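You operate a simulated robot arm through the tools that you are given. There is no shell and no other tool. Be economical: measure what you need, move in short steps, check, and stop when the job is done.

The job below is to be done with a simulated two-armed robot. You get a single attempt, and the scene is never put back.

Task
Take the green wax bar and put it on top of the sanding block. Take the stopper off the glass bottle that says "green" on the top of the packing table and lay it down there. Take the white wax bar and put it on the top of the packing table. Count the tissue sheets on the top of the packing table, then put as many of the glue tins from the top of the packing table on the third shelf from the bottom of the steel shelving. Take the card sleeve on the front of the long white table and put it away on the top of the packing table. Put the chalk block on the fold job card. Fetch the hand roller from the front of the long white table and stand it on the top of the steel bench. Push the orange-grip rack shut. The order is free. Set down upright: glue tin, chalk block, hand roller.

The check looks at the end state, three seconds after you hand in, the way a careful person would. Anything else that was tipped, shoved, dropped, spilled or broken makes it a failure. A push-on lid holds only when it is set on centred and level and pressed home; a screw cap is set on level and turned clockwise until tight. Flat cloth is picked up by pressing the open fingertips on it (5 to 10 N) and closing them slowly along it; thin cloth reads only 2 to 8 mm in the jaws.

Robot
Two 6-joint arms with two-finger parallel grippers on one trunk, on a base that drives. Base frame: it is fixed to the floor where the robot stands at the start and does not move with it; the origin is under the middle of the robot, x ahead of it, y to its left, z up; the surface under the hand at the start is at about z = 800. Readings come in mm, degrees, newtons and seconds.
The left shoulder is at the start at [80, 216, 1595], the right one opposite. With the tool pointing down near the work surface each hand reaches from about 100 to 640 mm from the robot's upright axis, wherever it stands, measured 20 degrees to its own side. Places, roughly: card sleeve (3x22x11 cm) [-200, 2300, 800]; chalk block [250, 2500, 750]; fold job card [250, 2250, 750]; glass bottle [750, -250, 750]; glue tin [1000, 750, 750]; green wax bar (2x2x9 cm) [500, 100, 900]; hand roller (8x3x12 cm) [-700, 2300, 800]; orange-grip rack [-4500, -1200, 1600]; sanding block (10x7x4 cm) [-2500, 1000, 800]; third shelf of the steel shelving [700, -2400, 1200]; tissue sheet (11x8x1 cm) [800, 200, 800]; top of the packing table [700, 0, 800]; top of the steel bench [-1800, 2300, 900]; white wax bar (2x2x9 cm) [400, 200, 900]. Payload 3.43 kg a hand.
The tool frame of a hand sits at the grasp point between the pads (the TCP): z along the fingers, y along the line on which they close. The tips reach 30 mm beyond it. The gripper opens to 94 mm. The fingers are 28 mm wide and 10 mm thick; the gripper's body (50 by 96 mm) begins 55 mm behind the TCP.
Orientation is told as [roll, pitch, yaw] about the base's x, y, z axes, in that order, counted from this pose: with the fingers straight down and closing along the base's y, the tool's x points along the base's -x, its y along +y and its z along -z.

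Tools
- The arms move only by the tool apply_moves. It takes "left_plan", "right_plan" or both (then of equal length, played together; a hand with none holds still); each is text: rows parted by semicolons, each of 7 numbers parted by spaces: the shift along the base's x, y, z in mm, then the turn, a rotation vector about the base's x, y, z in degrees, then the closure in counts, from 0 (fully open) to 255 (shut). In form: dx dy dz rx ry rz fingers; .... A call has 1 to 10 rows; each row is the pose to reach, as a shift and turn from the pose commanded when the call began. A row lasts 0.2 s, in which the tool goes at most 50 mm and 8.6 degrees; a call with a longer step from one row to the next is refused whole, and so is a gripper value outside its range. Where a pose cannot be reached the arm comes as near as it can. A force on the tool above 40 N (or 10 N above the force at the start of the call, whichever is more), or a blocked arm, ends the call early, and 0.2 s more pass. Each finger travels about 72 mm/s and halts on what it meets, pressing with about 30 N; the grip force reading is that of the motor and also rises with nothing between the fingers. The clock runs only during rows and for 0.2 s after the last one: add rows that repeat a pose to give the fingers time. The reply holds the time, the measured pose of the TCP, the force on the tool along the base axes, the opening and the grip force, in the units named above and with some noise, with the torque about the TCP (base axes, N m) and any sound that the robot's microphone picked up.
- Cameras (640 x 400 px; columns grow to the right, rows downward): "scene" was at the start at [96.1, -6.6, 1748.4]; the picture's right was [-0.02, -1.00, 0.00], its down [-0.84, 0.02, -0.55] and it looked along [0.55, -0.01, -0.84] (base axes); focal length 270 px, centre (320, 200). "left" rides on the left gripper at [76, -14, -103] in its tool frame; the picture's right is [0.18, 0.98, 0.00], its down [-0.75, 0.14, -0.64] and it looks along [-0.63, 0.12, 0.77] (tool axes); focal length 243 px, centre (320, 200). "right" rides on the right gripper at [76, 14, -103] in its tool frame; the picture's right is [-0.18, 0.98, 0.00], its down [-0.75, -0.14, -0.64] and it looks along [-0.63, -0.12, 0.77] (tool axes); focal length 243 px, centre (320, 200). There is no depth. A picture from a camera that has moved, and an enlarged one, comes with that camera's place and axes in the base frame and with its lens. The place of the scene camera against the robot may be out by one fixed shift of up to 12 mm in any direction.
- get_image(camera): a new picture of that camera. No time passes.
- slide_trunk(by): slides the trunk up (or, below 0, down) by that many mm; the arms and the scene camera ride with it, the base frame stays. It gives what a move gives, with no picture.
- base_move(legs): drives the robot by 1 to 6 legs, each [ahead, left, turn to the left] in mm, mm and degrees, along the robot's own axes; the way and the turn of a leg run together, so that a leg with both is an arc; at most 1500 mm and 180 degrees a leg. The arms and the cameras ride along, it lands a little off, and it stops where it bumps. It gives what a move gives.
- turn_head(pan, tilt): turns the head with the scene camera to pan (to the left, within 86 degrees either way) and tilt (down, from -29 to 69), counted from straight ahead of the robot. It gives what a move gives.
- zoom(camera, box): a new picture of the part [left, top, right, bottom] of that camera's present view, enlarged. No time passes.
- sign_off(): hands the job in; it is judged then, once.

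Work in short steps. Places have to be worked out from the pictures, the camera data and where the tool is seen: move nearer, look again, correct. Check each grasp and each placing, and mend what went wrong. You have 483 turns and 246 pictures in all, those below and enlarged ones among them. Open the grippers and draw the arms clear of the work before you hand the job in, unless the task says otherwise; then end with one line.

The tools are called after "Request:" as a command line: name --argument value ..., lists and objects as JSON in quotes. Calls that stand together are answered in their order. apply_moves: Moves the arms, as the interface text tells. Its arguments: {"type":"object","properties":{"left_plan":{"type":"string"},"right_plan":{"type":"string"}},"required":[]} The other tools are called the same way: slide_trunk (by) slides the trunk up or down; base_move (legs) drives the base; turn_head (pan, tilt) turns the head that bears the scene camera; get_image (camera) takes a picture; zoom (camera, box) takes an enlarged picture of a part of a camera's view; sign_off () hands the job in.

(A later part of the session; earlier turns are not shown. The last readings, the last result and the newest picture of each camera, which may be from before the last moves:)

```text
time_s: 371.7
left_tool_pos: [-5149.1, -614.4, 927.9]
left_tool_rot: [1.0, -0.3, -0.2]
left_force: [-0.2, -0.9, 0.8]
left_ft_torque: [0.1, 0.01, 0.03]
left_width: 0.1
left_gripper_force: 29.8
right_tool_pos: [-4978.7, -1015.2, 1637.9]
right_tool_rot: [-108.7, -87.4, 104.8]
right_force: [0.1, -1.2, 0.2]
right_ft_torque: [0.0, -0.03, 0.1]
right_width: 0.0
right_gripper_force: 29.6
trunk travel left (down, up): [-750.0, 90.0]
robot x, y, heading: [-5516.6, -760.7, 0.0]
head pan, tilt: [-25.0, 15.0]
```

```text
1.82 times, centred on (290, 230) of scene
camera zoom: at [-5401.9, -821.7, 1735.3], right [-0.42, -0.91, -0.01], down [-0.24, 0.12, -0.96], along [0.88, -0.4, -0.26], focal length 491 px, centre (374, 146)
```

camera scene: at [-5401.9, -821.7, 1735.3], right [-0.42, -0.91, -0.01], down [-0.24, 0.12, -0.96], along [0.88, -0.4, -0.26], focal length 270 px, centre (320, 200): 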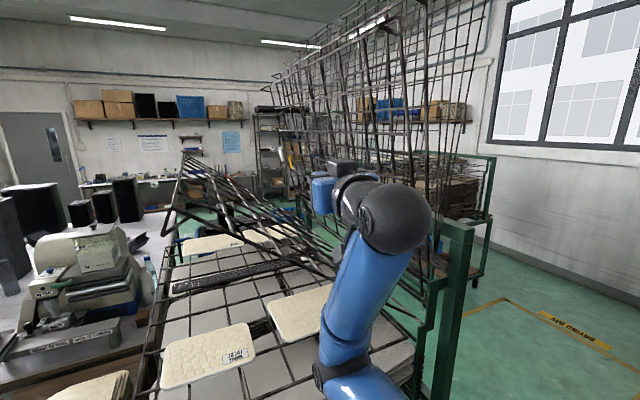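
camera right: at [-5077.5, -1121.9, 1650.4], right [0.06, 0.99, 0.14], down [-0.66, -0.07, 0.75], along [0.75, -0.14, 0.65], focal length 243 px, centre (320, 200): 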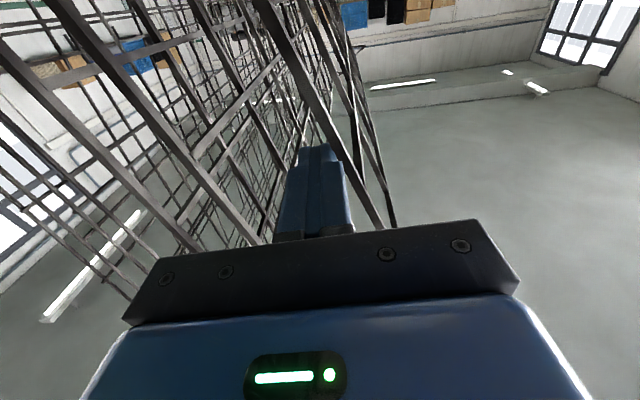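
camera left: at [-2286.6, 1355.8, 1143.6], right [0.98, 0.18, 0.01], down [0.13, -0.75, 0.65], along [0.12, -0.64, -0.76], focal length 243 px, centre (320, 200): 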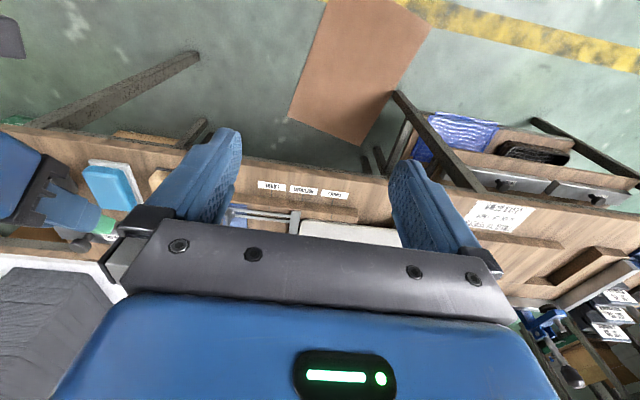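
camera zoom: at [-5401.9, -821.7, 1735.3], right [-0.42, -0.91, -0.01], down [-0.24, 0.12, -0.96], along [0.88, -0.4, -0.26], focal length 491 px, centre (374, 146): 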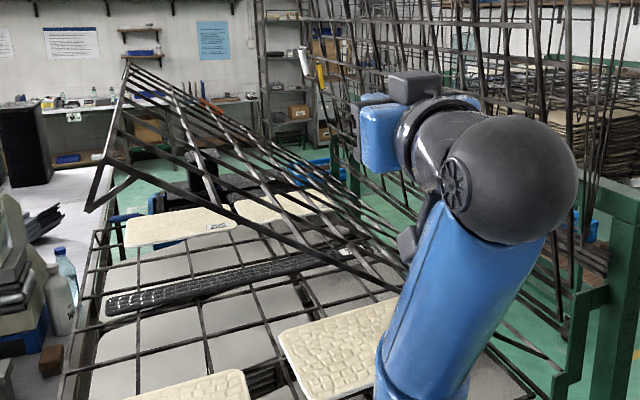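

The tray stays at about 36°, with my finger above its rail. I lower the trunk to push it down.

Request:
slide_trunk --by -180

Request:
slide_trunk --by -100

Request:
get_image --camera "scene"

```text
time_s: 373.7
left_tool_pos: [-5148.3, -607.4, 746.1]
left_tool_rot: [0.4, -0.3, -0.2]
left_force: [-0.4, -0.4, -0.2]
left_ft_torque: [0.02, -0.06, 0.03]
left_width: 0.0
left_gripper_force: 29.8
right_tool_pos: [-4978.6, -1000.4, 1460.5]
right_tool_rot: [-106.3, -87.0, 102.3]
right_force: [-0.3, -0.4, 1.3]
right_ft_torque: [0.0, 0.0, 0.0]
right_width: 0.0
right_gripper_force: 30.0
trunk travel left (down, up): [-570.0, 270.0]
robot x, y, heading: [-5513.8, -760.9, 0.1]
head pan, tilt: [-25.0, 15.0]
```

```text
time_s: 375.1
left_tool_pos: [-5148.6, -606.4, 646.7]
left_tool_rot: [0.5, -0.4, -0.3]
left_force: [-0.9, 0.8, -0.3]
left_ft_torque: [0.01, -0.01, 0.0]
left_width: 0.1
left_gripper_force: 30.2
right_tool_pos: [-4978.7, -1001.1, 1360.3]
right_tool_rot: [-106.2, -87.0, 102.3]
right_force: [-0.4, 0.0, -0.7]
right_ft_torque: [-0.05, -0.01, -0.02]
right_width: 0.0
right_gripper_force: 29.7
trunk travel left (down, up): [-470.0, 370.0]
robot x, y, heading: [-5516.3, -760.7, 0.2]
head pan, tilt: [-25.0, 15.0]
```

```text
79 pictures are left
camera scene: at [-5402.4, -806.3, 1455.8], right [-0.42, -0.91, 0.0], down [-0.23, 0.11, -0.97], along [0.88, -0.4, -0.26], focal length 270 px, centre (320, 200)
```

scene: 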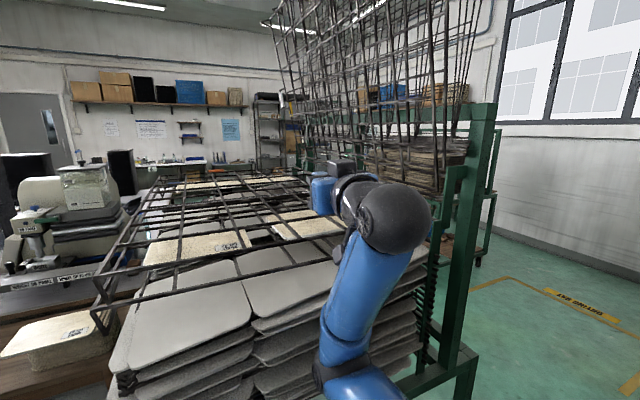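

The tray is almost down. I keep lowering until I feel it resting.

Request:
slide_trunk --by -90

Request:
zoom --camera "scene" --box '[80, 120, 440, 360]'

```text
time_s: 376.3
left_tool_pos: [-5148.5, -607.0, 555.0]
left_tool_rot: [0.4, -0.3, -0.2]
left_force: [-0.3, 0.0, 0.6]
left_ft_torque: [-0.02, 0.0, 0.01]
left_width: 0.0
left_gripper_force: 29.7
right_tool_pos: [-4977.4, -1001.1, 1268.9]
right_tool_rot: [-106.4, -87.0, 102.4]
right_force: [-0.3, -0.8, 0.6]
right_ft_torque: [0.03, -0.02, 0.0]
right_width: 0.0
right_gripper_force: 29.8
trunk travel left (down, up): [-380.0, 460.0]
robot x, y, heading: [-5514.0, -760.0, 0.3]
head pan, tilt: [-25.0, 15.0]
```

```text
1.67 times, centred on (260, 240) of scene
camera zoom: at [-5402.4, -806.3, 1365.8], right [-0.42, -0.91, 0.0], down [-0.23, 0.11, -0.97], along [0.88, -0.4, -0.26], focal length 450 px, centre (420, 133)
```

zoom: 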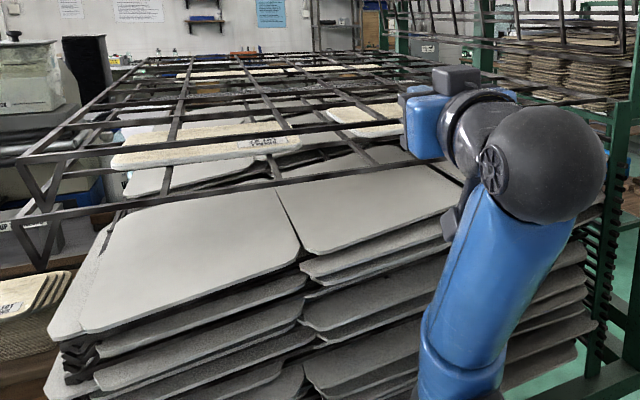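

Rail is about 45 mm beneath the finger, still tilted a little. I lower more.

Request:
slide_trunk --by -45

Request:
slide_trunk --by -20

Request:
zoom --camera "scene" --box '[40, 100, 440, 340]'

```text
time_s: 376.7
left_tool_pos: [-5149.2, -607.6, 543.9]
left_tool_rot: [0.4, -0.4, -0.2]
left_force: [0.2, -0.1, 0.5]
left_ft_torque: [-0.04, 0.0, 0.0]
left_width: 0.0
left_gripper_force: 30.4
right_tool_pos: [-4979.1, -1000.6, 1263.2]
right_tool_rot: [-127.9, -86.3, 123.7]
right_force: [1.5, 0.9, 3.8]
right_ft_torque: [0.03, -0.05, -0.03]
right_width: 0.0
right_gripper_force: 30.2
trunk travel left (down, up): [-368.0, 472.0]
robot x, y, heading: [-5515.4, -762.1, 0.1]
head pan, tilt: [-25.0, 15.0]
stopped: the force on the tool passed its limit at 58 N (the readings are from after the stop); the commanded pose is now the measured one
```

```text
time_s: 377.1
left_tool_pos: [-5148.0, -607.0, 537.4]
left_tool_rot: [0.4, -0.4, -0.2]
left_force: [-0.4, 0.4, 0.6]
left_ft_torque: [0.0, -0.01, -0.01]
left_width: 0.2
left_gripper_force: 29.6
right_tool_pos: [-4981.4, -999.2, 1264.2]
right_tool_rot: [-140.0, -85.5, 135.8]
right_force: [-0.7, 2.6, 3.5]
right_ft_torque: [0.0, -0.08, 0.06]
right_width: 0.0
right_gripper_force: 30.4
trunk travel left (down, up): [-362.0, 478.0]
robot x, y, heading: [-5514.5, -761.9, 0.5]
head pan, tilt: [-25.0, 15.0]
stopped: the force on the tool passed its limit at 55 N (the readings are from after the stop); the commanded pose is now the measured one
```

```text
1.60 times, centred on (240, 220) of scene
camera zoom: at [-5402.4, -805.8, 1347.4], right [-0.42, -0.91, 0.0], down [-0.23, 0.11, -0.97], along [0.88, -0.4, -0.26], focal length 432 px, centre (448, 168)
```

zoom: 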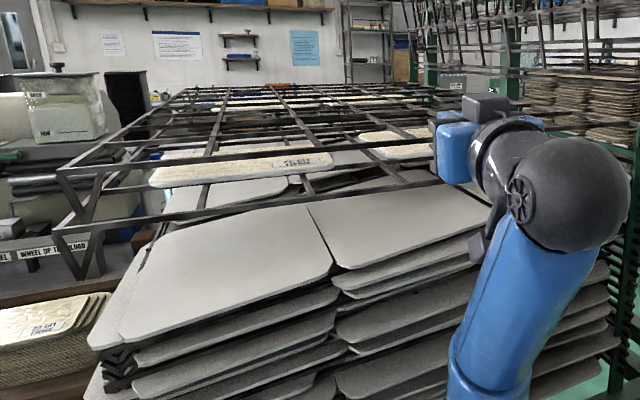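

Solid stop at 58 N with the rail level (z≈1250 at both ends): the tray is shut. I lift off and withdraw sideways.

Request:
slide_trunk --by 60

Request:
base_move --legs '[[-60, 0, 0]]'

Request:
get_image --camera "scene"

```text
time_s: 378.1
left_tool_pos: [-5147.5, -607.3, 597.4]
left_tool_rot: [0.5, -0.3, -0.2]
left_force: [-0.4, 0.4, -0.1]
left_ft_torque: [0.02, -0.02, -0.02]
left_width: 0.0
left_gripper_force: 29.9
right_tool_pos: [-4981.3, -1000.7, 1323.6]
right_tool_rot: [-138.9, -85.7, 134.7]
right_force: [1.4, -0.1, -0.1]
right_ft_torque: [-0.03, 0.0, 0.02]
right_width: 0.0
right_gripper_force: 30.2
trunk travel left (down, up): [-422.0, 418.0]
robot x, y, heading: [-5516.9, -763.5, 0.3]
head pan, tilt: [-25.0, 15.0]
```

```text
time_s: 379.1
left_tool_pos: [-5207.8, -607.5, 598.7]
left_tool_rot: [0.4, -0.3, -0.2]
left_force: [-0.3, 0.4, -0.5]
left_ft_torque: [0.0, 0.01, 0.03]
left_width: 0.0
left_gripper_force: 30.4
right_tool_pos: [-5038.7, -1001.0, 1322.8]
right_tool_rot: [-138.5, -85.8, 134.2]
right_force: [-0.6, 0.4, 0.0]
right_ft_torque: [-0.04, -0.01, 0.01]
right_width: 0.0
right_gripper_force: 30.3
trunk travel left (down, up): [-422.0, 418.0]
robot x, y, heading: [-5576.7, -761.1, 0.3]
head pan, tilt: [-25.0, 15.0]
```

```text
76 pictures are left
camera scene: at [-5459.7, -806.8, 1407.4], right [-0.42, -0.91, 0.0], down [-0.24, 0.11, -0.97], along [0.88, -0.4, -0.26], focal length 270 px, centre (320, 200)
```

scene: 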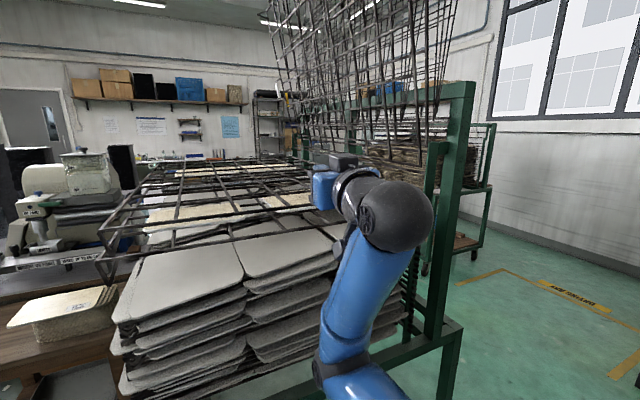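

The tray stays shut. I raise the trunk and leave the way I came, keeping clear of the canister.

Request:
slide_trunk --by 410

Request:
base_move --legs '[[0, 320, 0], [90, 0, 0], [0, 800, 0]]'

```text
refused: 410 is not a number from -400 to 400
```

```text
time_s: 385.9
left_tool_pos: [-5126.9, 526.2, 597.8]
left_tool_rot: [0.5, -0.3, 0.3]
left_force: [-0.2, -0.2, 0.5]
left_ft_torque: [0.03, -0.02, 0.02]
left_width: 0.1
left_gripper_force: 30.2
right_tool_pos: [-4956.6, 134.1, 1323.4]
right_tool_rot: [-138.8, -85.7, 135.1]
right_force: [0.2, 0.0, -1.3]
right_ft_torque: [-0.04, 0.0, 0.0]
right_width: 0.3
right_gripper_force: 29.9
trunk travel left (down, up): [-422.0, 418.0]
robot x, y, heading: [-5492.3, 365.9, 0.9]
head pan, tilt: [-25.0, 15.0]
```

No contact happened. I raise the trunk, fold the right hand back to fingers-down, and check the rack from here.

Request:
slide_trunk --by 400

Request:
apply_moves --right_plan "0 0 -45 0 8.4 0 255; 0 0 -90 0 16.8 0 255; 0 0 -135 0 25.2 0 255; 0 0 -180 0 33.6 0 255; 0 0 -225 0 42 0 255; 0 0 -270 0 50.4 0 255; 0 0 -315 0 58.8 0 255; 0 0 -360 0 67.2 0 255; 0 0 -405 0 75.6 0 255; 0 0 -450 0 84 0 255"

Request:
turn_head --pan -50 --tilt 12

Request:
get_image --camera "scene"

```text
time_s: 389.7
left_tool_pos: [-5126.6, 526.6, 997.1]
left_tool_rot: [0.4, -0.4, 0.3]
left_force: [0.1, 0.1, 0.3]
left_ft_torque: [-0.03, -0.05, -0.01]
left_width: 0.3
left_gripper_force: 30.2
right_tool_pos: [-4954.9, 133.9, 1722.3]
right_tool_rot: [-138.6, -85.7, 135.1]
right_force: [0.5, 0.4, -0.8]
right_ft_torque: [0.0, 0.0, 0.0]
right_width: 0.0
right_gripper_force: 29.9
trunk travel left (down, up): [-822.0, 18.0]
robot x, y, heading: [-5491.4, 370.6, 0.8]
head pan, tilt: [-25.0, 15.0]
```

```text
time_s: 391.9
left_tool_pos: [-5125.3, 525.9, 998.8]
left_tool_rot: [0.5, -0.3, 0.3]
left_force: [-0.2, -0.7, -0.2]
left_ft_torque: [-0.04, -0.02, -0.01]
left_width: 0.1
left_gripper_force: 29.9
right_tool_pos: [-4891.4, 118.9, 1133.9]
right_tool_rot: [-4.2, -9.4, 3.1]
right_force: [-1.1, -1.0, 0.0]
right_ft_torque: [-0.01, -0.02, 0.03]
right_width: 0.0
right_gripper_force: 29.7
right hand out of reach, approached as far as the arm can: row 1, 2, 3, 4, 5, 6, 7, 8, 9, 10
trunk travel left (down, up): [-822.0, 18.0]
robot x, y, heading: [-5490.7, 370.8, 0.8]
head pan, tilt: [-25.0, 15.0]
```

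```text
time_s: 392.8
left_tool_pos: [-5126.3, 526.3, 998.9]
left_tool_rot: [0.4, -0.3, 0.3]
left_force: [-0.1, -0.4, 0.7]
left_ft_torque: [-0.01, -0.01, 0.01]
left_width: 0.1
left_gripper_force: 30.4
right_tool_pos: [-4892.1, 120.6, 1136.7]
right_tool_rot: [-4.3, -9.6, 3.0]
right_force: [0.2, 0.5, -0.6]
right_ft_torque: [0.02, 0.01, -0.01]
right_width: 0.0
right_gripper_force: 30.1
trunk travel left (down, up): [-822.0, 18.0]
robot x, y, heading: [-5486.2, 367.7, 0.8]
head pan, tilt: [-50.0, 12.0]
```

```text
75 pictures are left
camera scene: at [-5403.1, 293.2, 1812.5], right [-0.76, -0.65, 0.0], down [-0.14, 0.16, -0.98], along [0.64, -0.74, -0.21], focal length 270 px, centre (320, 200)
```

scene: 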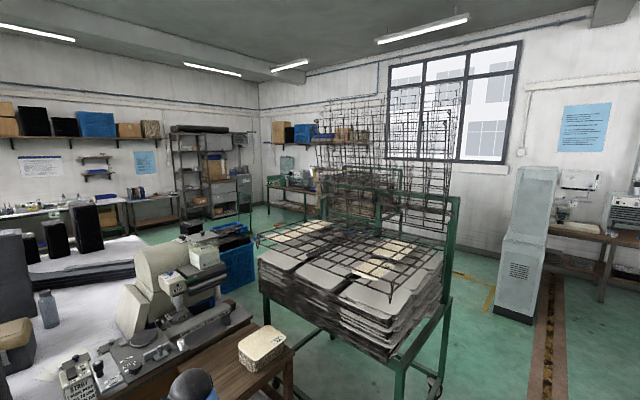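

Tray 1 is shut and the others remain up. Now to the long white table: I square up and drive along the aisle.

Request:
apply_moves --right_plan "-20 0 -20 2 5 -1.5 120; -40 0 -40 4 9.5 -3 0; -60 0 -60 4 9.5 -3 0; -80 0 -80 4 9.5 -3 0" --left_plan "0 0 0 0 0 0 120; 0 0 0 0 0 0 0; 0 0 0 0 0 0 0; 0 0 0 0 0 0 0"

Request:
base_move --legs '[[0, 0, -0.8], [0, 1350, 0]]'

```text
time_s: 393.8
left_tool_pos: [-5127.8, 527.4, 998.3]
left_tool_rot: [0.4, -0.4, 0.2]
left_force: [-0.4, -0.6, 0.0]
left_ft_torque: [0.0, 0.0, 0.02]
left_width: 94.0
left_gripper_force: 0.1
right_tool_pos: [-4962.4, 124.2, 1051.3]
right_tool_rot: [0.1, 0.2, -0.3]
right_force: [-0.6, -0.4, -0.3]
right_ft_torque: [-0.01, -0.01, -0.01]
right_width: 94.1
right_gripper_force: 0.1
right hand out of reach, approached as far as the arm can: row 1, 2, 3, 4
trunk travel left (down, up): [-822.0, 18.0]
robot x, y, heading: [-5487.7, 369.3, 0.9]
head pan, tilt: [-50.0, 12.0]
```

```text
time_s: 400.9
left_tool_pos: [-5125.1, 1866.3, 998.9]
left_tool_rot: [0.4, -0.3, -0.4]
left_force: [0.0, 0.0, -0.5]
left_ft_torque: [0.0, 0.0, 0.0]
left_width: 94.1
left_gripper_force: 0.0
right_tool_pos: [-4965.3, 1461.5, 1051.3]
right_tool_rot: [0.1, 0.2, -1.0]
right_force: [0.1, -0.4, 0.5]
right_ft_torque: [0.01, 0.01, -0.02]
right_width: 94.0
right_gripper_force: 0.2
trunk travel left (down, up): [-822.0, 18.0]
robot x, y, heading: [-5490.1, 1712.5, 0.1]
head pan, tilt: [-50.0, 12.0]
```

I drive ahead along the aisle, checking drift partway.

Request:
base_move --legs '[[1450, 10, 0], [1200, 0, 0]]'

```text
time_s: 413.9
left_tool_pos: [-2455.2, 1987.4, 998.6]
left_tool_rot: [0.4, -0.4, 1.9]
left_force: [0.2, 0.1, 0.6]
left_ft_torque: [0.01, 0.03, -0.02]
left_width: 93.9
left_gripper_force: 0.0
right_tool_pos: [-2277.3, 1591.0, 1051.2]
right_tool_rot: [0.1, 0.2, 1.3]
right_force: [-0.3, -0.2, -0.1]
right_ft_torque: [-0.03, 0.0, 0.02]
right_width: 93.8
right_gripper_force: 0.1
trunk travel left (down, up): [-822.0, 18.0]
robot x, y, heading: [-2812.0, 1817.0, 2.2]
head pan, tilt: [-50.0, 12.0]
```

Drifted to y 1817; I correct before entering between the benches, then go on and look.

Request:
base_move --legs '[[0, 0, -2.2], [0, -95, 0], [1300, 0, 0]]'

Request:
turn_head --pan 40 --tilt 25

Request:
get_image --camera "scene"

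```text
time_s: 421.4
left_tool_pos: [-1163.5, 1865.8, 998.5]
left_tool_rot: [0.3, -0.4, -1.3]
left_force: [-0.3, 0.2, 0.6]
left_ft_torque: [0.01, 0.01, -0.02]
left_width: 93.7
left_gripper_force: 0.1
right_tool_pos: [-1010.3, 1458.6, 1051.7]
right_tool_rot: [0.0, 0.2, -1.9]
right_force: [-0.4, 0.3, -0.6]
right_ft_torque: [-0.03, -0.02, 0.02]
right_width: 93.9
right_gripper_force: 0.1
trunk travel left (down, up): [-822.0, 18.0]
robot x, y, heading: [-1532.2, 1715.7, -0.9]
head pan, tilt: [-50.0, 12.0]
```

```text
time_s: 423.1
left_tool_pos: [-1164.4, 1866.1, 998.9]
left_tool_rot: [0.4, -0.2, -1.2]
left_force: [0.1, 0.8, -0.2]
left_ft_torque: [-0.01, -0.02, 0.01]
left_width: 93.8
left_gripper_force: 0.0
right_tool_pos: [-1009.3, 1457.1, 1051.9]
right_tool_rot: [0.1, 0.2, -2.0]
right_force: [-0.2, -1.0, 0.0]
right_ft_torque: [0.0, 0.01, 0.06]
right_width: 94.0
right_gripper_force: 0.1
trunk travel left (down, up): [-822.0, 18.0]
robot x, y, heading: [-1528.5, 1718.2, -0.8]
head pan, tilt: [40.0, 25.0]
```

```text
74 pictures are left
camera scene: at [-1433.5, 1769.8, 1791.3], right [0.63, -0.78, 0.0], down [-0.33, -0.27, -0.91], along [0.7, 0.57, -0.42], focal length 270 px, centre (320, 200)
```

scene: 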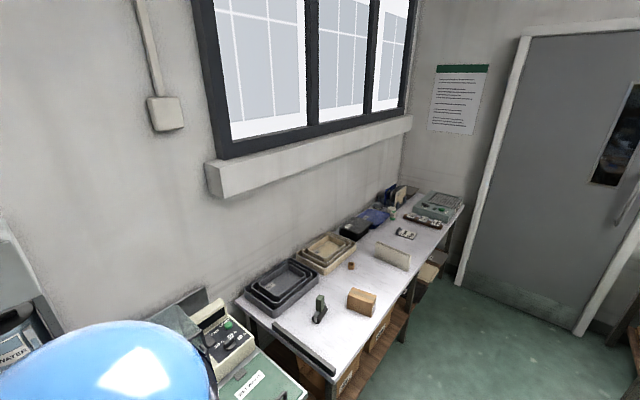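

I see the roller (≈ −728, 2350) and the card sleeve (≈ −160, 2260) on the long white table. I drive to x≈−620 and turn to face it.

Request:
base_move --legs '[[0, -60, 0.8], [900, 0, 0], [0, 0, 90]]'

Request:
turn_head --pan 0 --tilt 50

Request:
get_image --camera "scene"

```text
time_s: 432.3
left_tool_pos: [-799.4, 2011.1, 997.3]
left_tool_rot: [0.4, -0.3, 91.3]
left_force: [-0.4, 0.9, 0.3]
left_ft_torque: [0.0, 0.0, 0.0]
left_width: 93.9
left_gripper_force: 0.0
right_tool_pos: [-399.2, 2185.9, 1051.0]
right_tool_rot: [0.1, 0.2, 90.8]
right_force: [0.0, 0.5, -0.2]
right_ft_torque: [0.0, -0.01, 0.01]
right_width: 94.2
right_gripper_force: 0.1
trunk travel left (down, up): [-822.0, 18.0]
robot x, y, heading: [-638.5, 1650.1, 91.6]
head pan, tilt: [40.0, 25.0]
```

```text
time_s: 433.4
left_tool_pos: [-801.1, 2011.5, 997.1]
left_tool_rot: [0.4, -0.4, 91.4]
left_force: [-0.9, -0.4, 0.0]
left_ft_torque: [-0.01, -0.01, -0.01]
left_width: 93.6
left_gripper_force: 0.0
right_tool_pos: [-400.1, 2184.3, 1050.5]
right_tool_rot: [0.1, 0.1, 90.8]
right_force: [0.7, 1.4, -0.1]
right_ft_torque: [-0.01, 0.01, -0.02]
right_width: 94.0
right_gripper_force: 0.0
trunk travel left (down, up): [-822.0, 18.0]
robot x, y, heading: [-633.2, 1652.8, 91.8]
head pan, tilt: [0.0, 50.0]
```

```text
73 pictures are left
camera scene: at [-642.7, 1754.2, 1753.9], right [1.0, 0.03, 0.0], down [0.02, -0.77, -0.64], along [-0.02, 0.64, -0.77], focal length 270 px, centre (320, 200)
```

scene: 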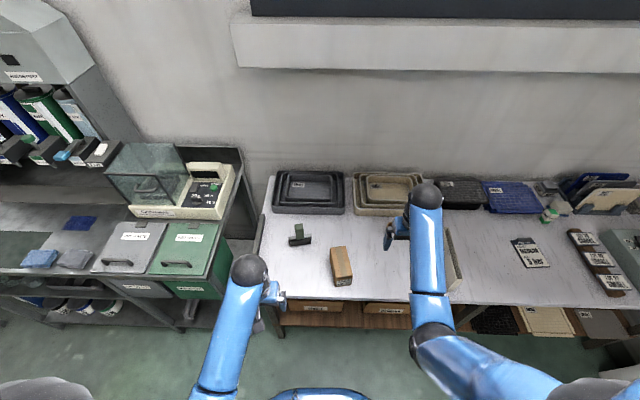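

I zoom on the roller.

Request:
zoom --camera "scene" --box '[260, 190, 380, 290]'

Request:
get_image --camera "left"

```text
4.00 times, centred on (320, 240) of scene
camera zoom: at [-642.7, 1754.2, 1753.9], right [1.0, 0.03, 0.0], down [0.02, -0.77, -0.64], along [-0.02, 0.64, -0.77], focal length 1080 px, centre (320, 40)
```

zoom: 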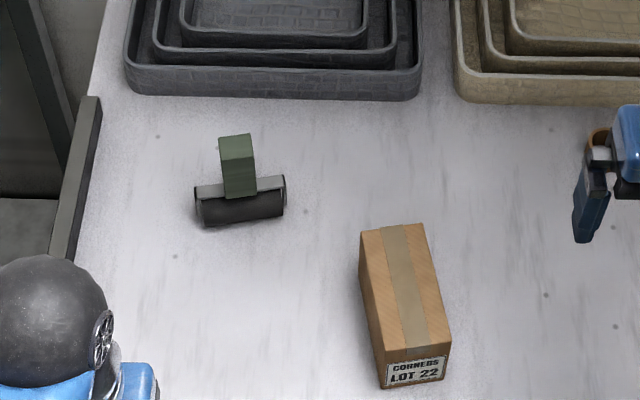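

```text
71 pictures are left
camera left: at [-783.0, 1935.4, 1099.6], right [-0.98, -0.21, 0.01], down [-0.15, 0.75, 0.65], along [-0.14, 0.63, -0.76], focal length 243 px, centre (320, 200)
```

left: 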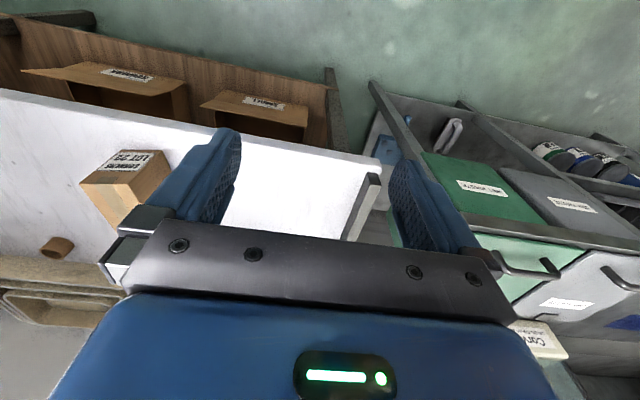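

The roller stands upright at about (−741, 2326), yaw ≈ +10°, handle top z≈900. I move the base closer and bring the left hand near.

Request:
base_move --legs '[[0, 0, -1.8], [130, 0, 0]]'

Request:
apply_moves --left_plan "12 30 10 0 0 0 0; 24 60 20 0 0 0 0; 36 90 25 0 0 3 0; 48 120 30 0 0 6 0; 56 140 30 0 0 8 0; 56 140 30 0 0 8 0"

Request:
get_image --camera "left"

```text
time_s: 435.0
left_tool_pos: [-790.9, 2141.5, 1000.4]
left_tool_rot: [0.4, -0.5, 89.7]
left_force: [0.0, -0.5, -0.3]
left_ft_torque: [0.06, 0.0, -0.01]
left_width: 94.0
left_gripper_force: 0.2
right_tool_pos: [-385.3, 2302.4, 1052.4]
right_tool_rot: [0.1, 0.0, 89.2]
right_force: [0.3, -0.5, 0.1]
right_ft_torque: [0.03, 0.04, -0.01]
right_width: 93.9
right_gripper_force: 0.0
trunk travel left (down, up): [-822.0, 18.0]
robot x, y, heading: [-633.8, 1782.1, 90.1]
head pan, tilt: [0.0, 50.0]
```

```text
time_s: 436.4
left_tool_pos: [-734.5, 2286.5, 1029.3]
left_tool_rot: [0.3, -0.3, 97.6]
left_force: [-0.6, 0.2, -0.9]
left_ft_torque: [-0.01, -0.02, -0.02]
left_width: 94.2
left_gripper_force: 0.1
right_tool_pos: [-385.6, 2305.6, 1050.6]
right_tool_rot: [0.1, 0.2, 89.1]
right_force: [0.6, -0.5, 0.0]
right_ft_torque: [0.0, 0.01, 0.05]
right_width: 94.2
right_gripper_force: 0.3
trunk travel left (down, up): [-822.0, 18.0]
robot x, y, heading: [-635.1, 1781.7, 89.9]
head pan, tilt: [0.0, 50.0]
```

```text
70 pictures are left
camera left: at [-709.0, 2211.2, 1131.9], right [-0.95, -0.31, 0.01], down [-0.24, 0.72, 0.65], along [-0.21, 0.61, -0.76], focal length 243 px, centre (320, 200)
```

left: 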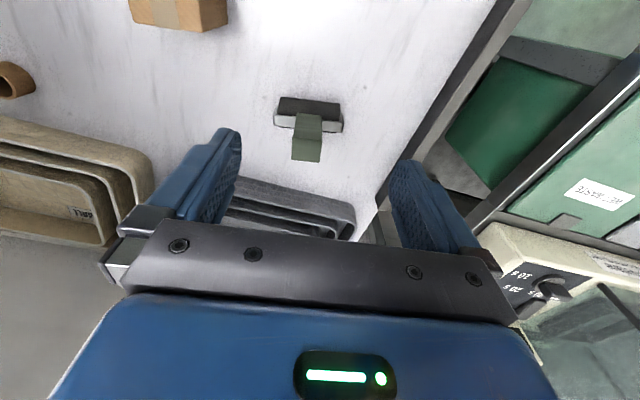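

The handle is at (−736, 2334). I align over it and descend to z≈876 with the fingers partly open.

Request:
apply_moves --left_plan "-1 24 -20 0 0 2 60; -2 47 -40 0 0 4 100; -2 47 -85 0 0 4 100; -2 47 -125 0 0 4 100; -2 47 -150 0 0 4 100; -2 47 -153 0 0 4 160; -2 47 -153 0 0 4 215; -2 47 -153 0 0 4 225; -2 47 -153 0 0 4 225"

Request:
get_image --camera "left"

```text
time_s: 438.4
left_tool_pos: [-734.1, 2331.8, 873.5]
left_tool_rot: [0.4, -0.3, 101.7]
left_force: [-2.0, 0.3, 2.0]
left_ft_torque: [0.1, 0.02, 0.05]
left_width: 35.9
left_gripper_force: 30.0
right_tool_pos: [-386.8, 2306.7, 1051.6]
right_tool_rot: [0.1, 0.3, 89.1]
right_force: [-0.9, 0.4, 0.1]
right_ft_torque: [0.02, 0.0, 0.01]
right_width: 93.8
right_gripper_force: 0.0
trunk travel left (down, up): [-822.0, 18.0]
robot x, y, heading: [-633.3, 1779.6, 89.9]
head pan, tilt: [0.0, 50.0]
```

```text
69 pictures are left
camera left: at [-704.7, 2259.5, 975.5], right [-0.93, -0.38, 0.01], down [-0.29, 0.71, 0.65], along [-0.25, 0.6, -0.76], focal length 243 px, centre (320, 200)
```

left: 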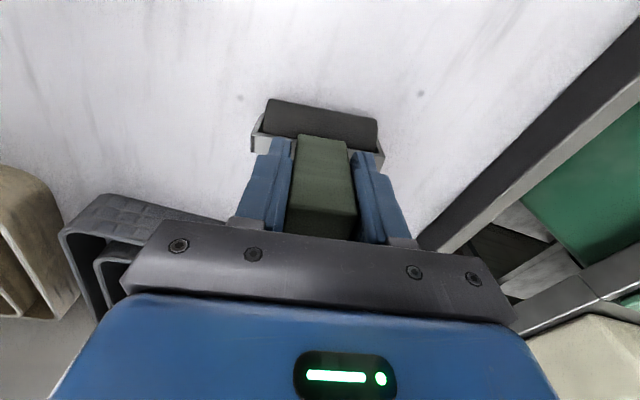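

Roller gripped by its handle. I lift it, retract, back off a little and drive left along to the steel bench.

Request:
apply_moves --left_plan "0 0 30 0 0 0 225; 0 0 70 0 0 0 225; 0 0 110 0 0 0 225; 0 -30 140 0 0 0 225; 0 -70 150 0 0 0 225; 0 -110 150 0 0 0 225; 0 -150 145 0 0 0 225; 0 -180 140 0 0 -8 225"

Request:
base_move --legs '[[-90, 0, 0], [0, 1200, 0]]'

Request:
turn_head --pan 0 --tilt 45

Request:
get_image --camera "scene"

```text
time_s: 440.2
left_tool_pos: [-735.8, 2149.1, 1013.7]
left_tool_rot: [0.4, -0.5, 93.7]
left_force: [-1.1, -0.5, -2.3]
left_ft_torque: [0.03, 0.02, -0.03]
left_width: 35.8
left_gripper_force: 30.1
right_tool_pos: [-386.4, 2306.1, 1050.0]
right_tool_rot: [0.0, 0.2, 89.2]
right_force: [-0.8, 0.7, -1.0]
right_ft_torque: [0.01, -0.03, -0.02]
right_width: 94.0
right_gripper_force: 0.0
trunk travel left (down, up): [-822.0, 18.0]
robot x, y, heading: [-637.1, 1778.0, 90.1]
head pan, tilt: [0.0, 50.0]
```

```text
time_s: 446.9
left_tool_pos: [-1925.0, 2031.7, 1014.4]
left_tool_rot: [0.4, -0.3, 95.6]
left_force: [0.2, 0.4, -3.1]
left_ft_torque: [0.04, 0.03, 0.01]
left_width: 36.2
left_gripper_force: 29.8
right_tool_pos: [-1581.2, 2199.6, 1050.7]
right_tool_rot: [0.1, 0.3, 91.1]
right_force: [0.7, -0.4, 0.6]
right_ft_torque: [0.01, 0.0, -0.02]
right_width: 93.9
right_gripper_force: 0.1
trunk travel left (down, up): [-822.0, 18.0]
robot x, y, heading: [-1810.9, 1666.7, 92.1]
head pan, tilt: [0.0, 50.0]
```

```text
time_s: 447.6
left_tool_pos: [-1925.8, 2030.6, 1014.4]
left_tool_rot: [0.4, -0.3, 95.6]
left_force: [-0.2, 0.8, -3.1]
left_ft_torque: [0.03, 0.01, 0.01]
left_width: 35.6
left_gripper_force: 29.8
right_tool_pos: [-1581.3, 2198.9, 1049.4]
right_tool_rot: [0.1, 0.2, 91.1]
right_force: [0.2, 0.0, 0.4]
right_ft_torque: [0.03, 0.0, 0.02]
right_width: 93.8
right_gripper_force: 0.1
trunk travel left (down, up): [-822.0, 18.0]
robot x, y, heading: [-1811.1, 1665.3, 92.1]
head pan, tilt: [0.0, 45.0]
```

```text
68 pictures are left
camera scene: at [-1820.7, 1771.3, 1760.7], right [1.0, 0.04, 0.0], down [0.03, -0.71, -0.71], along [-0.03, 0.71, -0.71], focal length 270 px, centre (320, 200)
```

scene: 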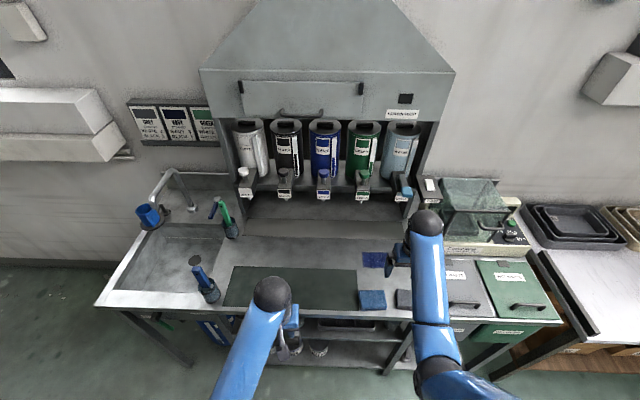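

There is bare steel behind the dark mat. I zoom to fix its extent.

Request:
zoom --camera "scene" --box '[210, 160, 430, 320]'

```text
2.50 times, centred on (320, 240) of scene
camera zoom: at [-1820.7, 1771.3, 1760.7], right [1.0, 0.04, 0.0], down [0.03, -0.71, -0.71], along [-0.03, 0.71, -0.71], focal length 675 px, centre (320, 100)
```

zoom: 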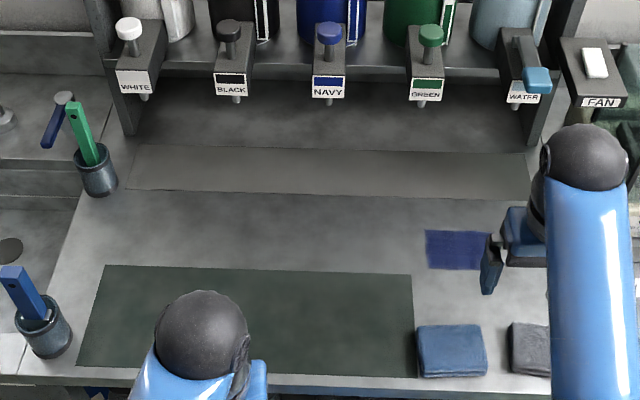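

Bare steel strip spans y≈2294–2419 behind the mat. I raise the hand, straighten the base, and go ahead 130.

Request:
apply_moves --left_plan "0 20 15 0 0 0 225; 0 45 30 0 0 0 225; 0 70 45 0 0 0 225"

Request:
base_move --legs '[[0, 0, -2], [130, 0, 0]]'

Request:
get_image --camera "left"

```text
time_s: 448.4
left_tool_pos: [-1924.8, 2106.7, 1031.7]
left_tool_rot: [0.3, -0.3, 95.6]
left_force: [0.2, -0.3, -2.0]
left_ft_torque: [-0.03, 0.0, 0.0]
left_width: 35.7
left_gripper_force: 30.2
left hand out of reach, approached as far as the arm can: row 1, 2, 3
right_tool_pos: [-1581.0, 2200.0, 1049.7]
right_tool_rot: [0.1, 0.3, 91.1]
right_force: [-0.2, 1.4, 0.8]
right_ft_torque: [-0.01, 0.0, 0.02]
right_width: 94.1
right_gripper_force: 0.1
trunk travel left (down, up): [-822.0, 18.0]
robot x, y, heading: [-1812.7, 1667.4, 92.1]
head pan, tilt: [0.0, 45.0]
```

```text
time_s: 450.1
left_tool_pos: [-1910.9, 2232.9, 1035.2]
left_tool_rot: [0.3, -0.6, 93.7]
left_force: [0.0, -0.3, -2.8]
left_ft_torque: [0.01, -0.01, 0.02]
left_width: 35.6
left_gripper_force: 30.0
right_tool_pos: [-1564.1, 2314.8, 1051.8]
right_tool_rot: [0.1, -0.1, 89.2]
right_force: [0.6, -0.2, 0.1]
right_ft_torque: [0.04, -0.01, 0.02]
right_width: 94.0
right_gripper_force: 0.0
trunk travel left (down, up): [-822.0, 18.0]
robot x, y, heading: [-1813.7, 1793.2, 90.2]
head pan, tilt: [0.0, 45.0]
```

```text
66 pictures are left
camera left: at [-1891.6, 2157.5, 1135.5], right [-0.97, -0.25, 0.0], down [-0.19, 0.74, 0.65], along [-0.16, 0.63, -0.76], focal length 243 px, centre (320, 200)
```

left: 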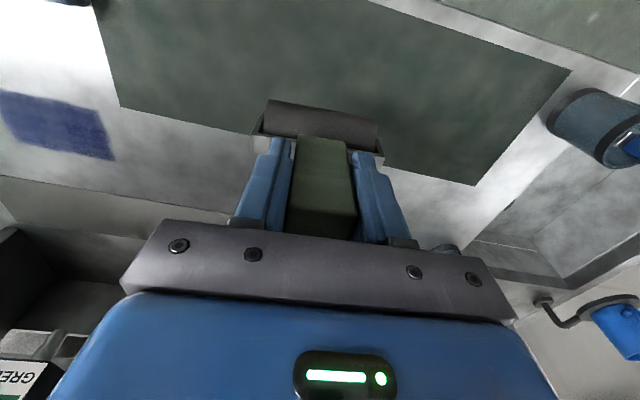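

The mat's rear edge is at y≈2288. I move forward to y≈2348 and lower to near the surface.

Request:
apply_moves --left_plan "0 35 0 0 0 0 225; 0 70 0 0 0 0 225; 0 105 0 0 0 0 225; 0 115 -10 0 0 0 225; 0 115 -25 0 0 0 225; 0 115 -35 0 0 0 225; 0 115 -35 0 0 0 225"

Request:
get_image --camera "scene"

```text
time_s: 451.6
left_tool_pos: [-1910.4, 2352.9, 995.8]
left_tool_rot: [0.4, -0.3, 93.7]
left_force: [0.6, -0.7, -2.5]
left_ft_torque: [-0.02, -0.01, 0.02]
left_width: 35.9
left_gripper_force: 29.6
right_tool_pos: [-1564.1, 2318.7, 1050.4]
right_tool_rot: [0.2, 0.3, 89.2]
right_force: [-0.1, -0.7, 0.1]
right_ft_torque: [0.0, -0.02, 0.0]
right_width: 93.9
right_gripper_force: 0.1
trunk travel left (down, up): [-822.0, 18.0]
robot x, y, heading: [-1811.4, 1791.6, 90.3]
head pan, tilt: [0.0, 45.0]
```

```text
65 pictures are left
camera scene: at [-1817.9, 1901.1, 1760.6], right [1.0, 0.0, 0.0], down [0.0, -0.71, -0.71], along [0.0, 0.71, -0.71], focal length 270 px, centre (320, 200)
```

scene: 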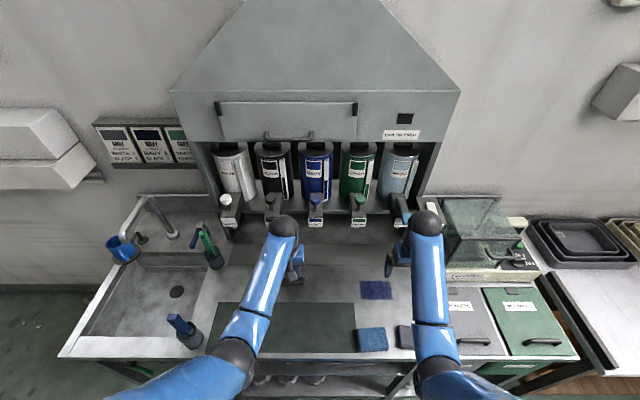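

I lower in small steps until contact.

Request:
apply_moves --left_plan "0 0 -5 0 0 0 225; 0 0 -10 0 0 0 225; 0 0 -15 0 0 0 225; 0 0 -20 0 0 0 225; 0 0 -20 0 0 0 225"

```text
time_s: 452.9
left_tool_pos: [-1910.8, 2352.7, 976.1]
left_tool_rot: [0.5, -0.5, 93.7]
left_force: [0.4, 1.0, -2.4]
left_ft_torque: [-0.02, -0.02, 0.0]
left_width: 36.1
left_gripper_force: 29.8
right_tool_pos: [-1564.3, 2319.3, 1049.5]
right_tool_rot: [0.0, 0.3, 89.1]
right_force: [-0.5, 0.2, -0.1]
right_ft_torque: [0.03, -0.01, 0.02]
right_width: 93.8
right_gripper_force: 0.0
trunk travel left (down, up): [-822.0, 18.0]
robot x, y, heading: [-1812.9, 1791.4, 90.3]
head pan, tilt: [0.0, 45.0]
```

Request:
apply_moves --left_plan "0 0 -4 0 0 0 225; 0 0 -8 0 0 0 225; 0 0 -12 0 0 0 225; 0 0 -16 0 0 0 225; 0 0 -16 0 0 0 225"

Request:
get_image --camera "left"

```text
time_s: 454.1
left_tool_pos: [-1911.5, 2352.7, 961.9]
left_tool_rot: [0.4, -0.4, 93.7]
left_force: [-0.3, 0.7, -2.1]
left_ft_torque: [0.05, 0.01, 0.0]
left_width: 35.7
left_gripper_force: 29.7
right_tool_pos: [-1563.8, 2319.3, 1051.2]
right_tool_rot: [0.1, 0.3, 89.3]
right_force: [-0.3, 0.3, 0.6]
right_ft_torque: [-0.01, 0.02, 0.02]
right_width: 94.0
right_gripper_force: 0.0
trunk travel left (down, up): [-822.0, 18.0]
robot x, y, heading: [-1810.7, 1790.5, 90.1]
head pan, tilt: [0.0, 45.0]
```

```text
64 pictures are left
camera left: at [-1892.4, 2276.4, 1063.3], right [-0.97, -0.25, 0.01], down [-0.19, 0.74, 0.65], along [-0.16, 0.63, -0.76], focal length 243 px, centre (320, 200)
```

left: 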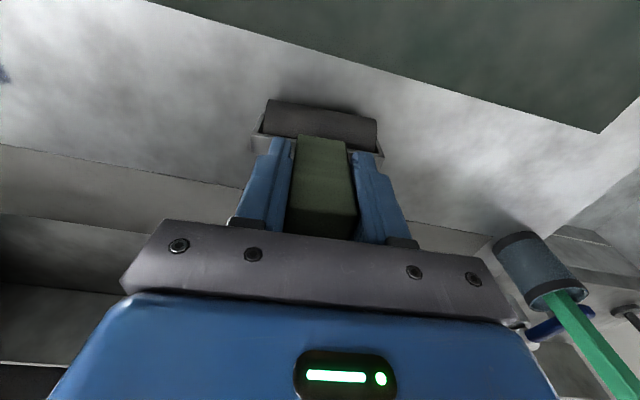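

Spot is clear. Continue lowering.

Request:
apply_moves --left_plan "0 0 -4 0 0 0 225; 0 0 -8 0 0 0 225; 0 0 -12 0 0 0 225; 0 0 -16 0 0 0 225; 0 0 -16 0 0 0 225"

```text
time_s: 455.2
left_tool_pos: [-1911.8, 2353.6, 953.9]
left_tool_rot: [0.1, -1.2, 93.7]
left_force: [-2.8, -12.8, 24.4]
left_ft_torque: [-0.61, -0.1, -0.03]
left_width: 36.1
left_gripper_force: 29.6
right_tool_pos: [-1565.1, 2315.2, 1052.7]
right_tool_rot: [0.1, 0.1, 89.2]
right_force: [-0.3, 0.3, -0.4]
right_ft_torque: [-0.02, 0.02, 0.01]
right_width: 94.0
right_gripper_force: 0.0
trunk travel left (down, up): [-822.0, 18.0]
robot x, y, heading: [-1814.0, 1794.9, 90.2]
head pan, tilt: [0.0, 45.0]
stopped in row 5 (left hand): the force on the tool passed its limit at 42 N (the readings are from after the stop); the commanded pose is now the measured one
```

Contact at ≈955. I ease up 3 mm, then open slowly and check.

Request:
apply_moves --left_plan "0 0 3 0 0 0 225; 0 0 3 0 0 0 225; 0 0 3 0 0 0 200; 0 0 3 0 0 0 180; 0 0 3 0 0 0 140; 0 0 3 0 0 0 100; 0 0 3 0 0 0 100"

Request:
get_image --camera "left"

```text
time_s: 456.8
left_tool_pos: [-1912.8, 2355.0, 953.8]
left_tool_rot: [0.2, -1.0, 93.8]
left_force: [0.4, -0.6, -0.2]
left_ft_torque: [0.0, 0.0, 0.03]
left_width: 57.2
left_gripper_force: 0.1
right_tool_pos: [-1564.0, 2318.1, 1050.0]
right_tool_rot: [0.2, 0.3, 89.1]
right_force: [0.2, 0.0, 0.5]
right_ft_torque: [0.0, 0.01, -0.02]
right_width: 94.1
right_gripper_force: 0.1
trunk travel left (down, up): [-822.0, 18.0]
robot x, y, heading: [-1816.6, 1796.4, 90.3]
head pan, tilt: [0.0, 45.0]
```

```text
63 pictures are left
camera left: at [-1892.4, 2278.5, 1053.9], right [-0.97, -0.25, 0.0], down [-0.19, 0.73, 0.66], along [-0.16, 0.64, -0.75], focal length 243 px, centre (320, 200)
```

left: 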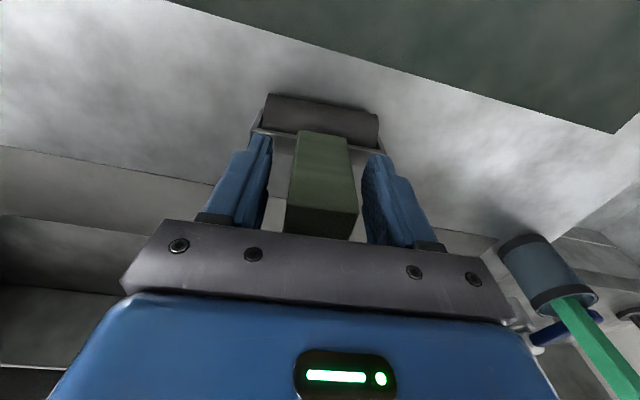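

Released and standing. I rise straight up and check it again.

Request:
apply_moves --left_plan "0 0 20 0 0 0 100; 0 0 45 0 0 0 100; 0 0 75 0 0 0 60; 0 -15 95 0 0 0 0; 0 -40 100 0 0 0 0; 0 -80 100 0 0 0 0"

Request:
get_image --camera "left"

```text
time_s: 458.2
left_tool_pos: [-1910.5, 2278.2, 1048.6]
left_tool_rot: [0.2, -1.1, 93.8]
left_force: [1.0, -0.2, -0.3]
left_ft_torque: [0.03, 0.0, 0.0]
left_width: 94.3
left_gripper_force: 0.0
left hand out of reach, approached as far as the arm can: row 6
right_tool_pos: [-1563.2, 2318.1, 1050.4]
right_tool_rot: [0.1, 0.3, 89.1]
right_force: [1.1, -0.3, -0.6]
right_ft_torque: [-0.01, 0.02, -0.05]
right_width: 93.8
right_gripper_force: 0.1
trunk travel left (down, up): [-822.0, 18.0]
robot x, y, heading: [-1813.8, 1793.5, 90.4]
head pan, tilt: [0.0, 45.0]
```

```text
62 pictures are left
camera left: at [-1891.7, 2200.9, 1149.1], right [-0.97, -0.25, 0.0], down [-0.19, 0.73, 0.66], along [-0.16, 0.64, -0.75], focal length 243 px, centre (320, 200)
```

left: 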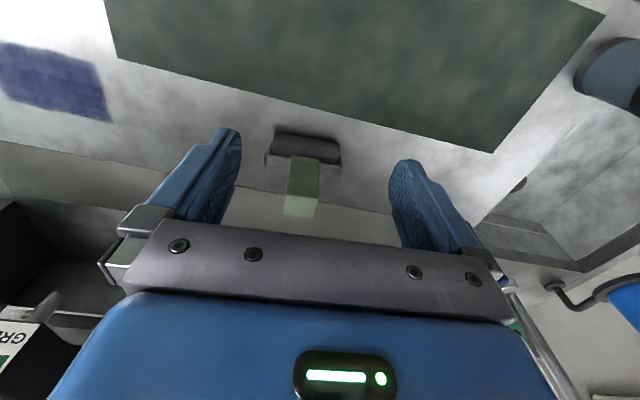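

Roller stands upright on the bench. Next the card sleeve and chalk: I back off and drive right along the long white table.

Request:
base_move --legs '[[-130, 0, -0.4], [0, -1450, 0], [0, -330, 0]]'

Request:
turn_head --pan 0 --tilt 50

Request:
get_image --camera "scene"

```text
time_s: 468.1
left_tool_pos: [-117.8, 2130.0, 1046.3]
left_tool_rot: [0.2, -1.1, 92.7]
left_force: [0.1, 0.7, -0.5]
left_ft_torque: [0.02, -0.01, 0.0]
left_width: 94.0
left_gripper_force: 0.0
right_tool_pos: [228.4, 2163.7, 1051.2]
right_tool_rot: [0.0, 0.3, 88.2]
right_force: [0.4, 0.0, -0.1]
right_ft_torque: [0.02, 0.01, 0.02]
right_width: 94.2
right_gripper_force: 0.0
trunk travel left (down, up): [-822.0, 18.0]
robot x, y, heading: [-28.8, 1641.6, 89.2]
head pan, tilt: [0.0, 45.0]
```

```text
time_s: 468.7
left_tool_pos: [-119.5, 2130.3, 1047.9]
left_tool_rot: [0.1, -1.1, 92.7]
left_force: [-0.3, 0.5, 0.0]
left_ft_torque: [0.0, -0.01, -0.03]
left_width: 93.9
left_gripper_force: 0.1
right_tool_pos: [229.8, 2162.7, 1051.2]
right_tool_rot: [0.1, 0.3, 88.1]
right_force: [-0.1, 0.2, -0.6]
right_ft_torque: [0.02, -0.05, 0.0]
right_width: 93.9
right_gripper_force: 0.1
trunk travel left (down, up): [-822.0, 18.0]
robot x, y, heading: [-29.5, 1639.8, 88.9]
head pan, tilt: [0.0, 50.0]
```

```text
61 pictures are left
camera scene: at [-33.2, 1744.1, 1753.9], right [1.0, -0.01, 0.0], down [-0.01, -0.77, -0.64], along [0.01, 0.64, -0.77], focal length 270 px, centre (320, 200)
```

scene: 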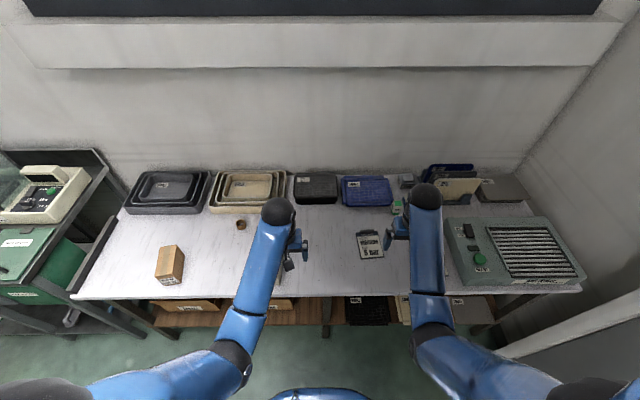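

I zoom to find the job cards and the chalk, and use the left camera for the sleeve.

Request:
zoom --camera "scene" --box '[320, 150, 500, 300]'

Request:
get_image --camera "left"

Request:
get_image --camera "right"

```text
2.67 times, centred on (410, 225) of scene
camera zoom: at [-33.2, 1744.1, 1753.9], right [1.0, -0.01, 0.0], down [-0.01, -0.77, -0.64], along [0.01, 0.64, -0.77], focal length 720 px, centre (80, 133)
```

zoom: 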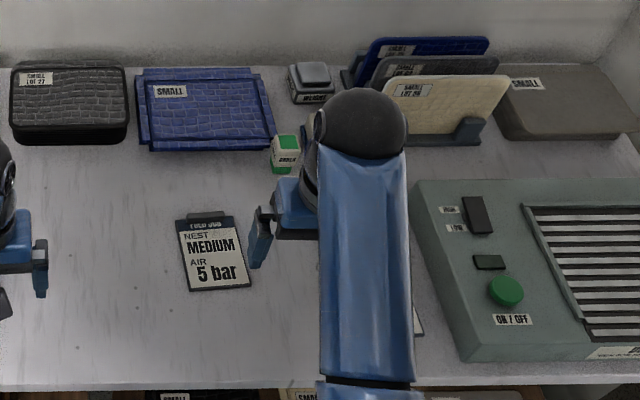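

```text
59 pictures are left
camera left: at [-100.5, 2053.2, 1148.2], right [-0.97, -0.23, 0.0], down [-0.17, 0.73, 0.66], along [-0.15, 0.64, -0.75], focal length 243 px, centre (320, 200)
```

left: 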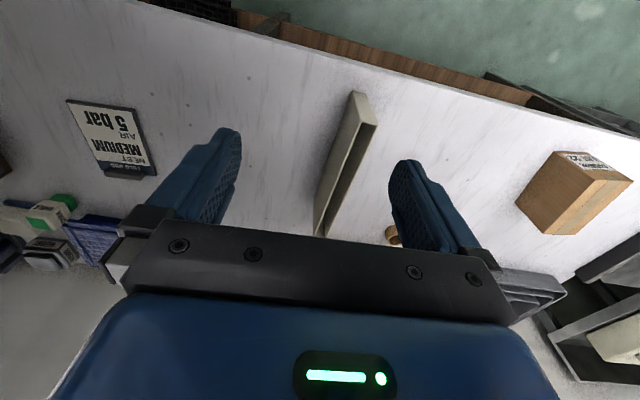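

```text
58 pictures are left
camera right: at [212.4, 2087.2, 1154.2], right [-0.98, 0.22, 0.0], down [0.17, 0.75, 0.64], along [0.14, 0.62, -0.77], focal length 243 px, centre (320, 200)
```

right: 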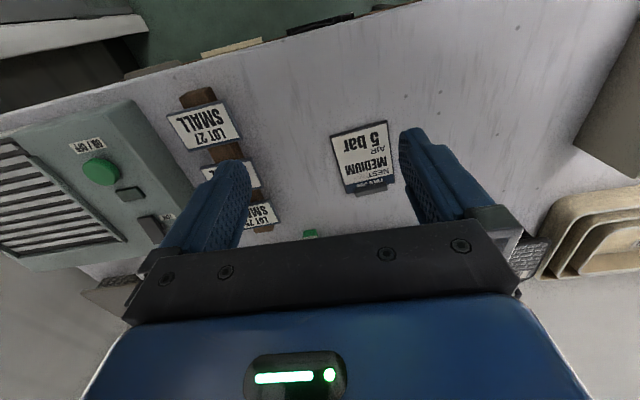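

Fold job card at (183, 2305); the chalk block (green/white, labelled CHALK) at about (319, 2478); sleeve standing at (−168, 2238) along y. I reposition for the chalk.

Request:
base_move --legs '[[0, -150, 1.0], [165, 0, 0]]'

Request:
apply_moves --right_plan "-15 25 0 0 0 0 0; -30 50 0 0 0 0 0; -45 75 0 0 0 0 0; -60 80 0 0 0 0 0; -60 80 0 0 0 0 0"

Request:
get_image --camera "right"

```text
time_s: 471.2
left_tool_pos: [25.6, 2295.8, 1048.7]
left_tool_rot: [0.2, -1.4, 93.5]
left_force: [0.2, -0.2, 0.0]
left_ft_torque: [0.01, 0.02, -0.04]
left_width: 94.0
left_gripper_force: 0.1
right_tool_pos: [373.7, 2332.5, 1050.9]
right_tool_rot: [0.2, 0.2, 89.0]
right_force: [0.1, -0.7, 0.1]
right_ft_torque: [0.01, 0.01, 0.02]
right_width: 94.0
right_gripper_force: 0.1
trunk travel left (down, up): [-822.0, 18.0]
robot x, y, heading: [118.7, 1811.1, 90.0]
head pan, tilt: [0.0, 50.0]
```

```text
time_s: 472.4
left_tool_pos: [26.7, 2298.8, 1048.4]
left_tool_rot: [0.2, -1.2, 93.5]
left_force: [-0.5, 0.3, -0.2]
left_ft_torque: [-0.02, -0.01, 0.01]
left_width: 93.9
left_gripper_force: 0.1
right_tool_pos: [311.8, 2416.1, 1050.6]
right_tool_rot: [0.1, 0.4, 88.9]
right_force: [0.4, 0.5, 0.1]
right_ft_torque: [0.0, 0.03, 0.04]
right_width: 93.8
right_gripper_force: 0.0
trunk travel left (down, up): [-822.0, 18.0]
robot x, y, heading: [123.3, 1809.2, 89.9]
head pan, tilt: [0.0, 50.0]
```

```text
57 pictures are left
camera right: at [296.4, 2339.5, 1153.5], right [-0.98, 0.2, 0.0], down [0.16, 0.75, 0.64], along [0.13, 0.63, -0.77], focal length 243 px, centre (320, 200)
```

right: 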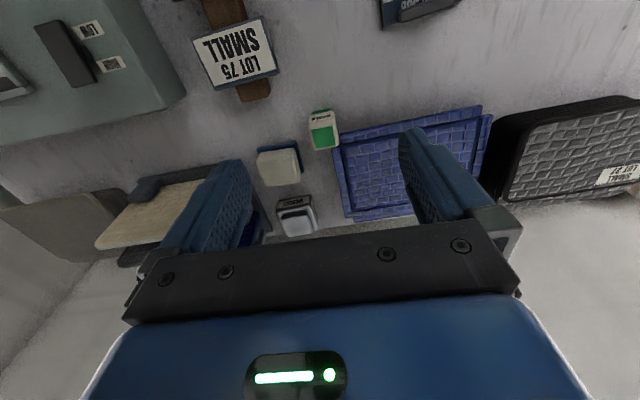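

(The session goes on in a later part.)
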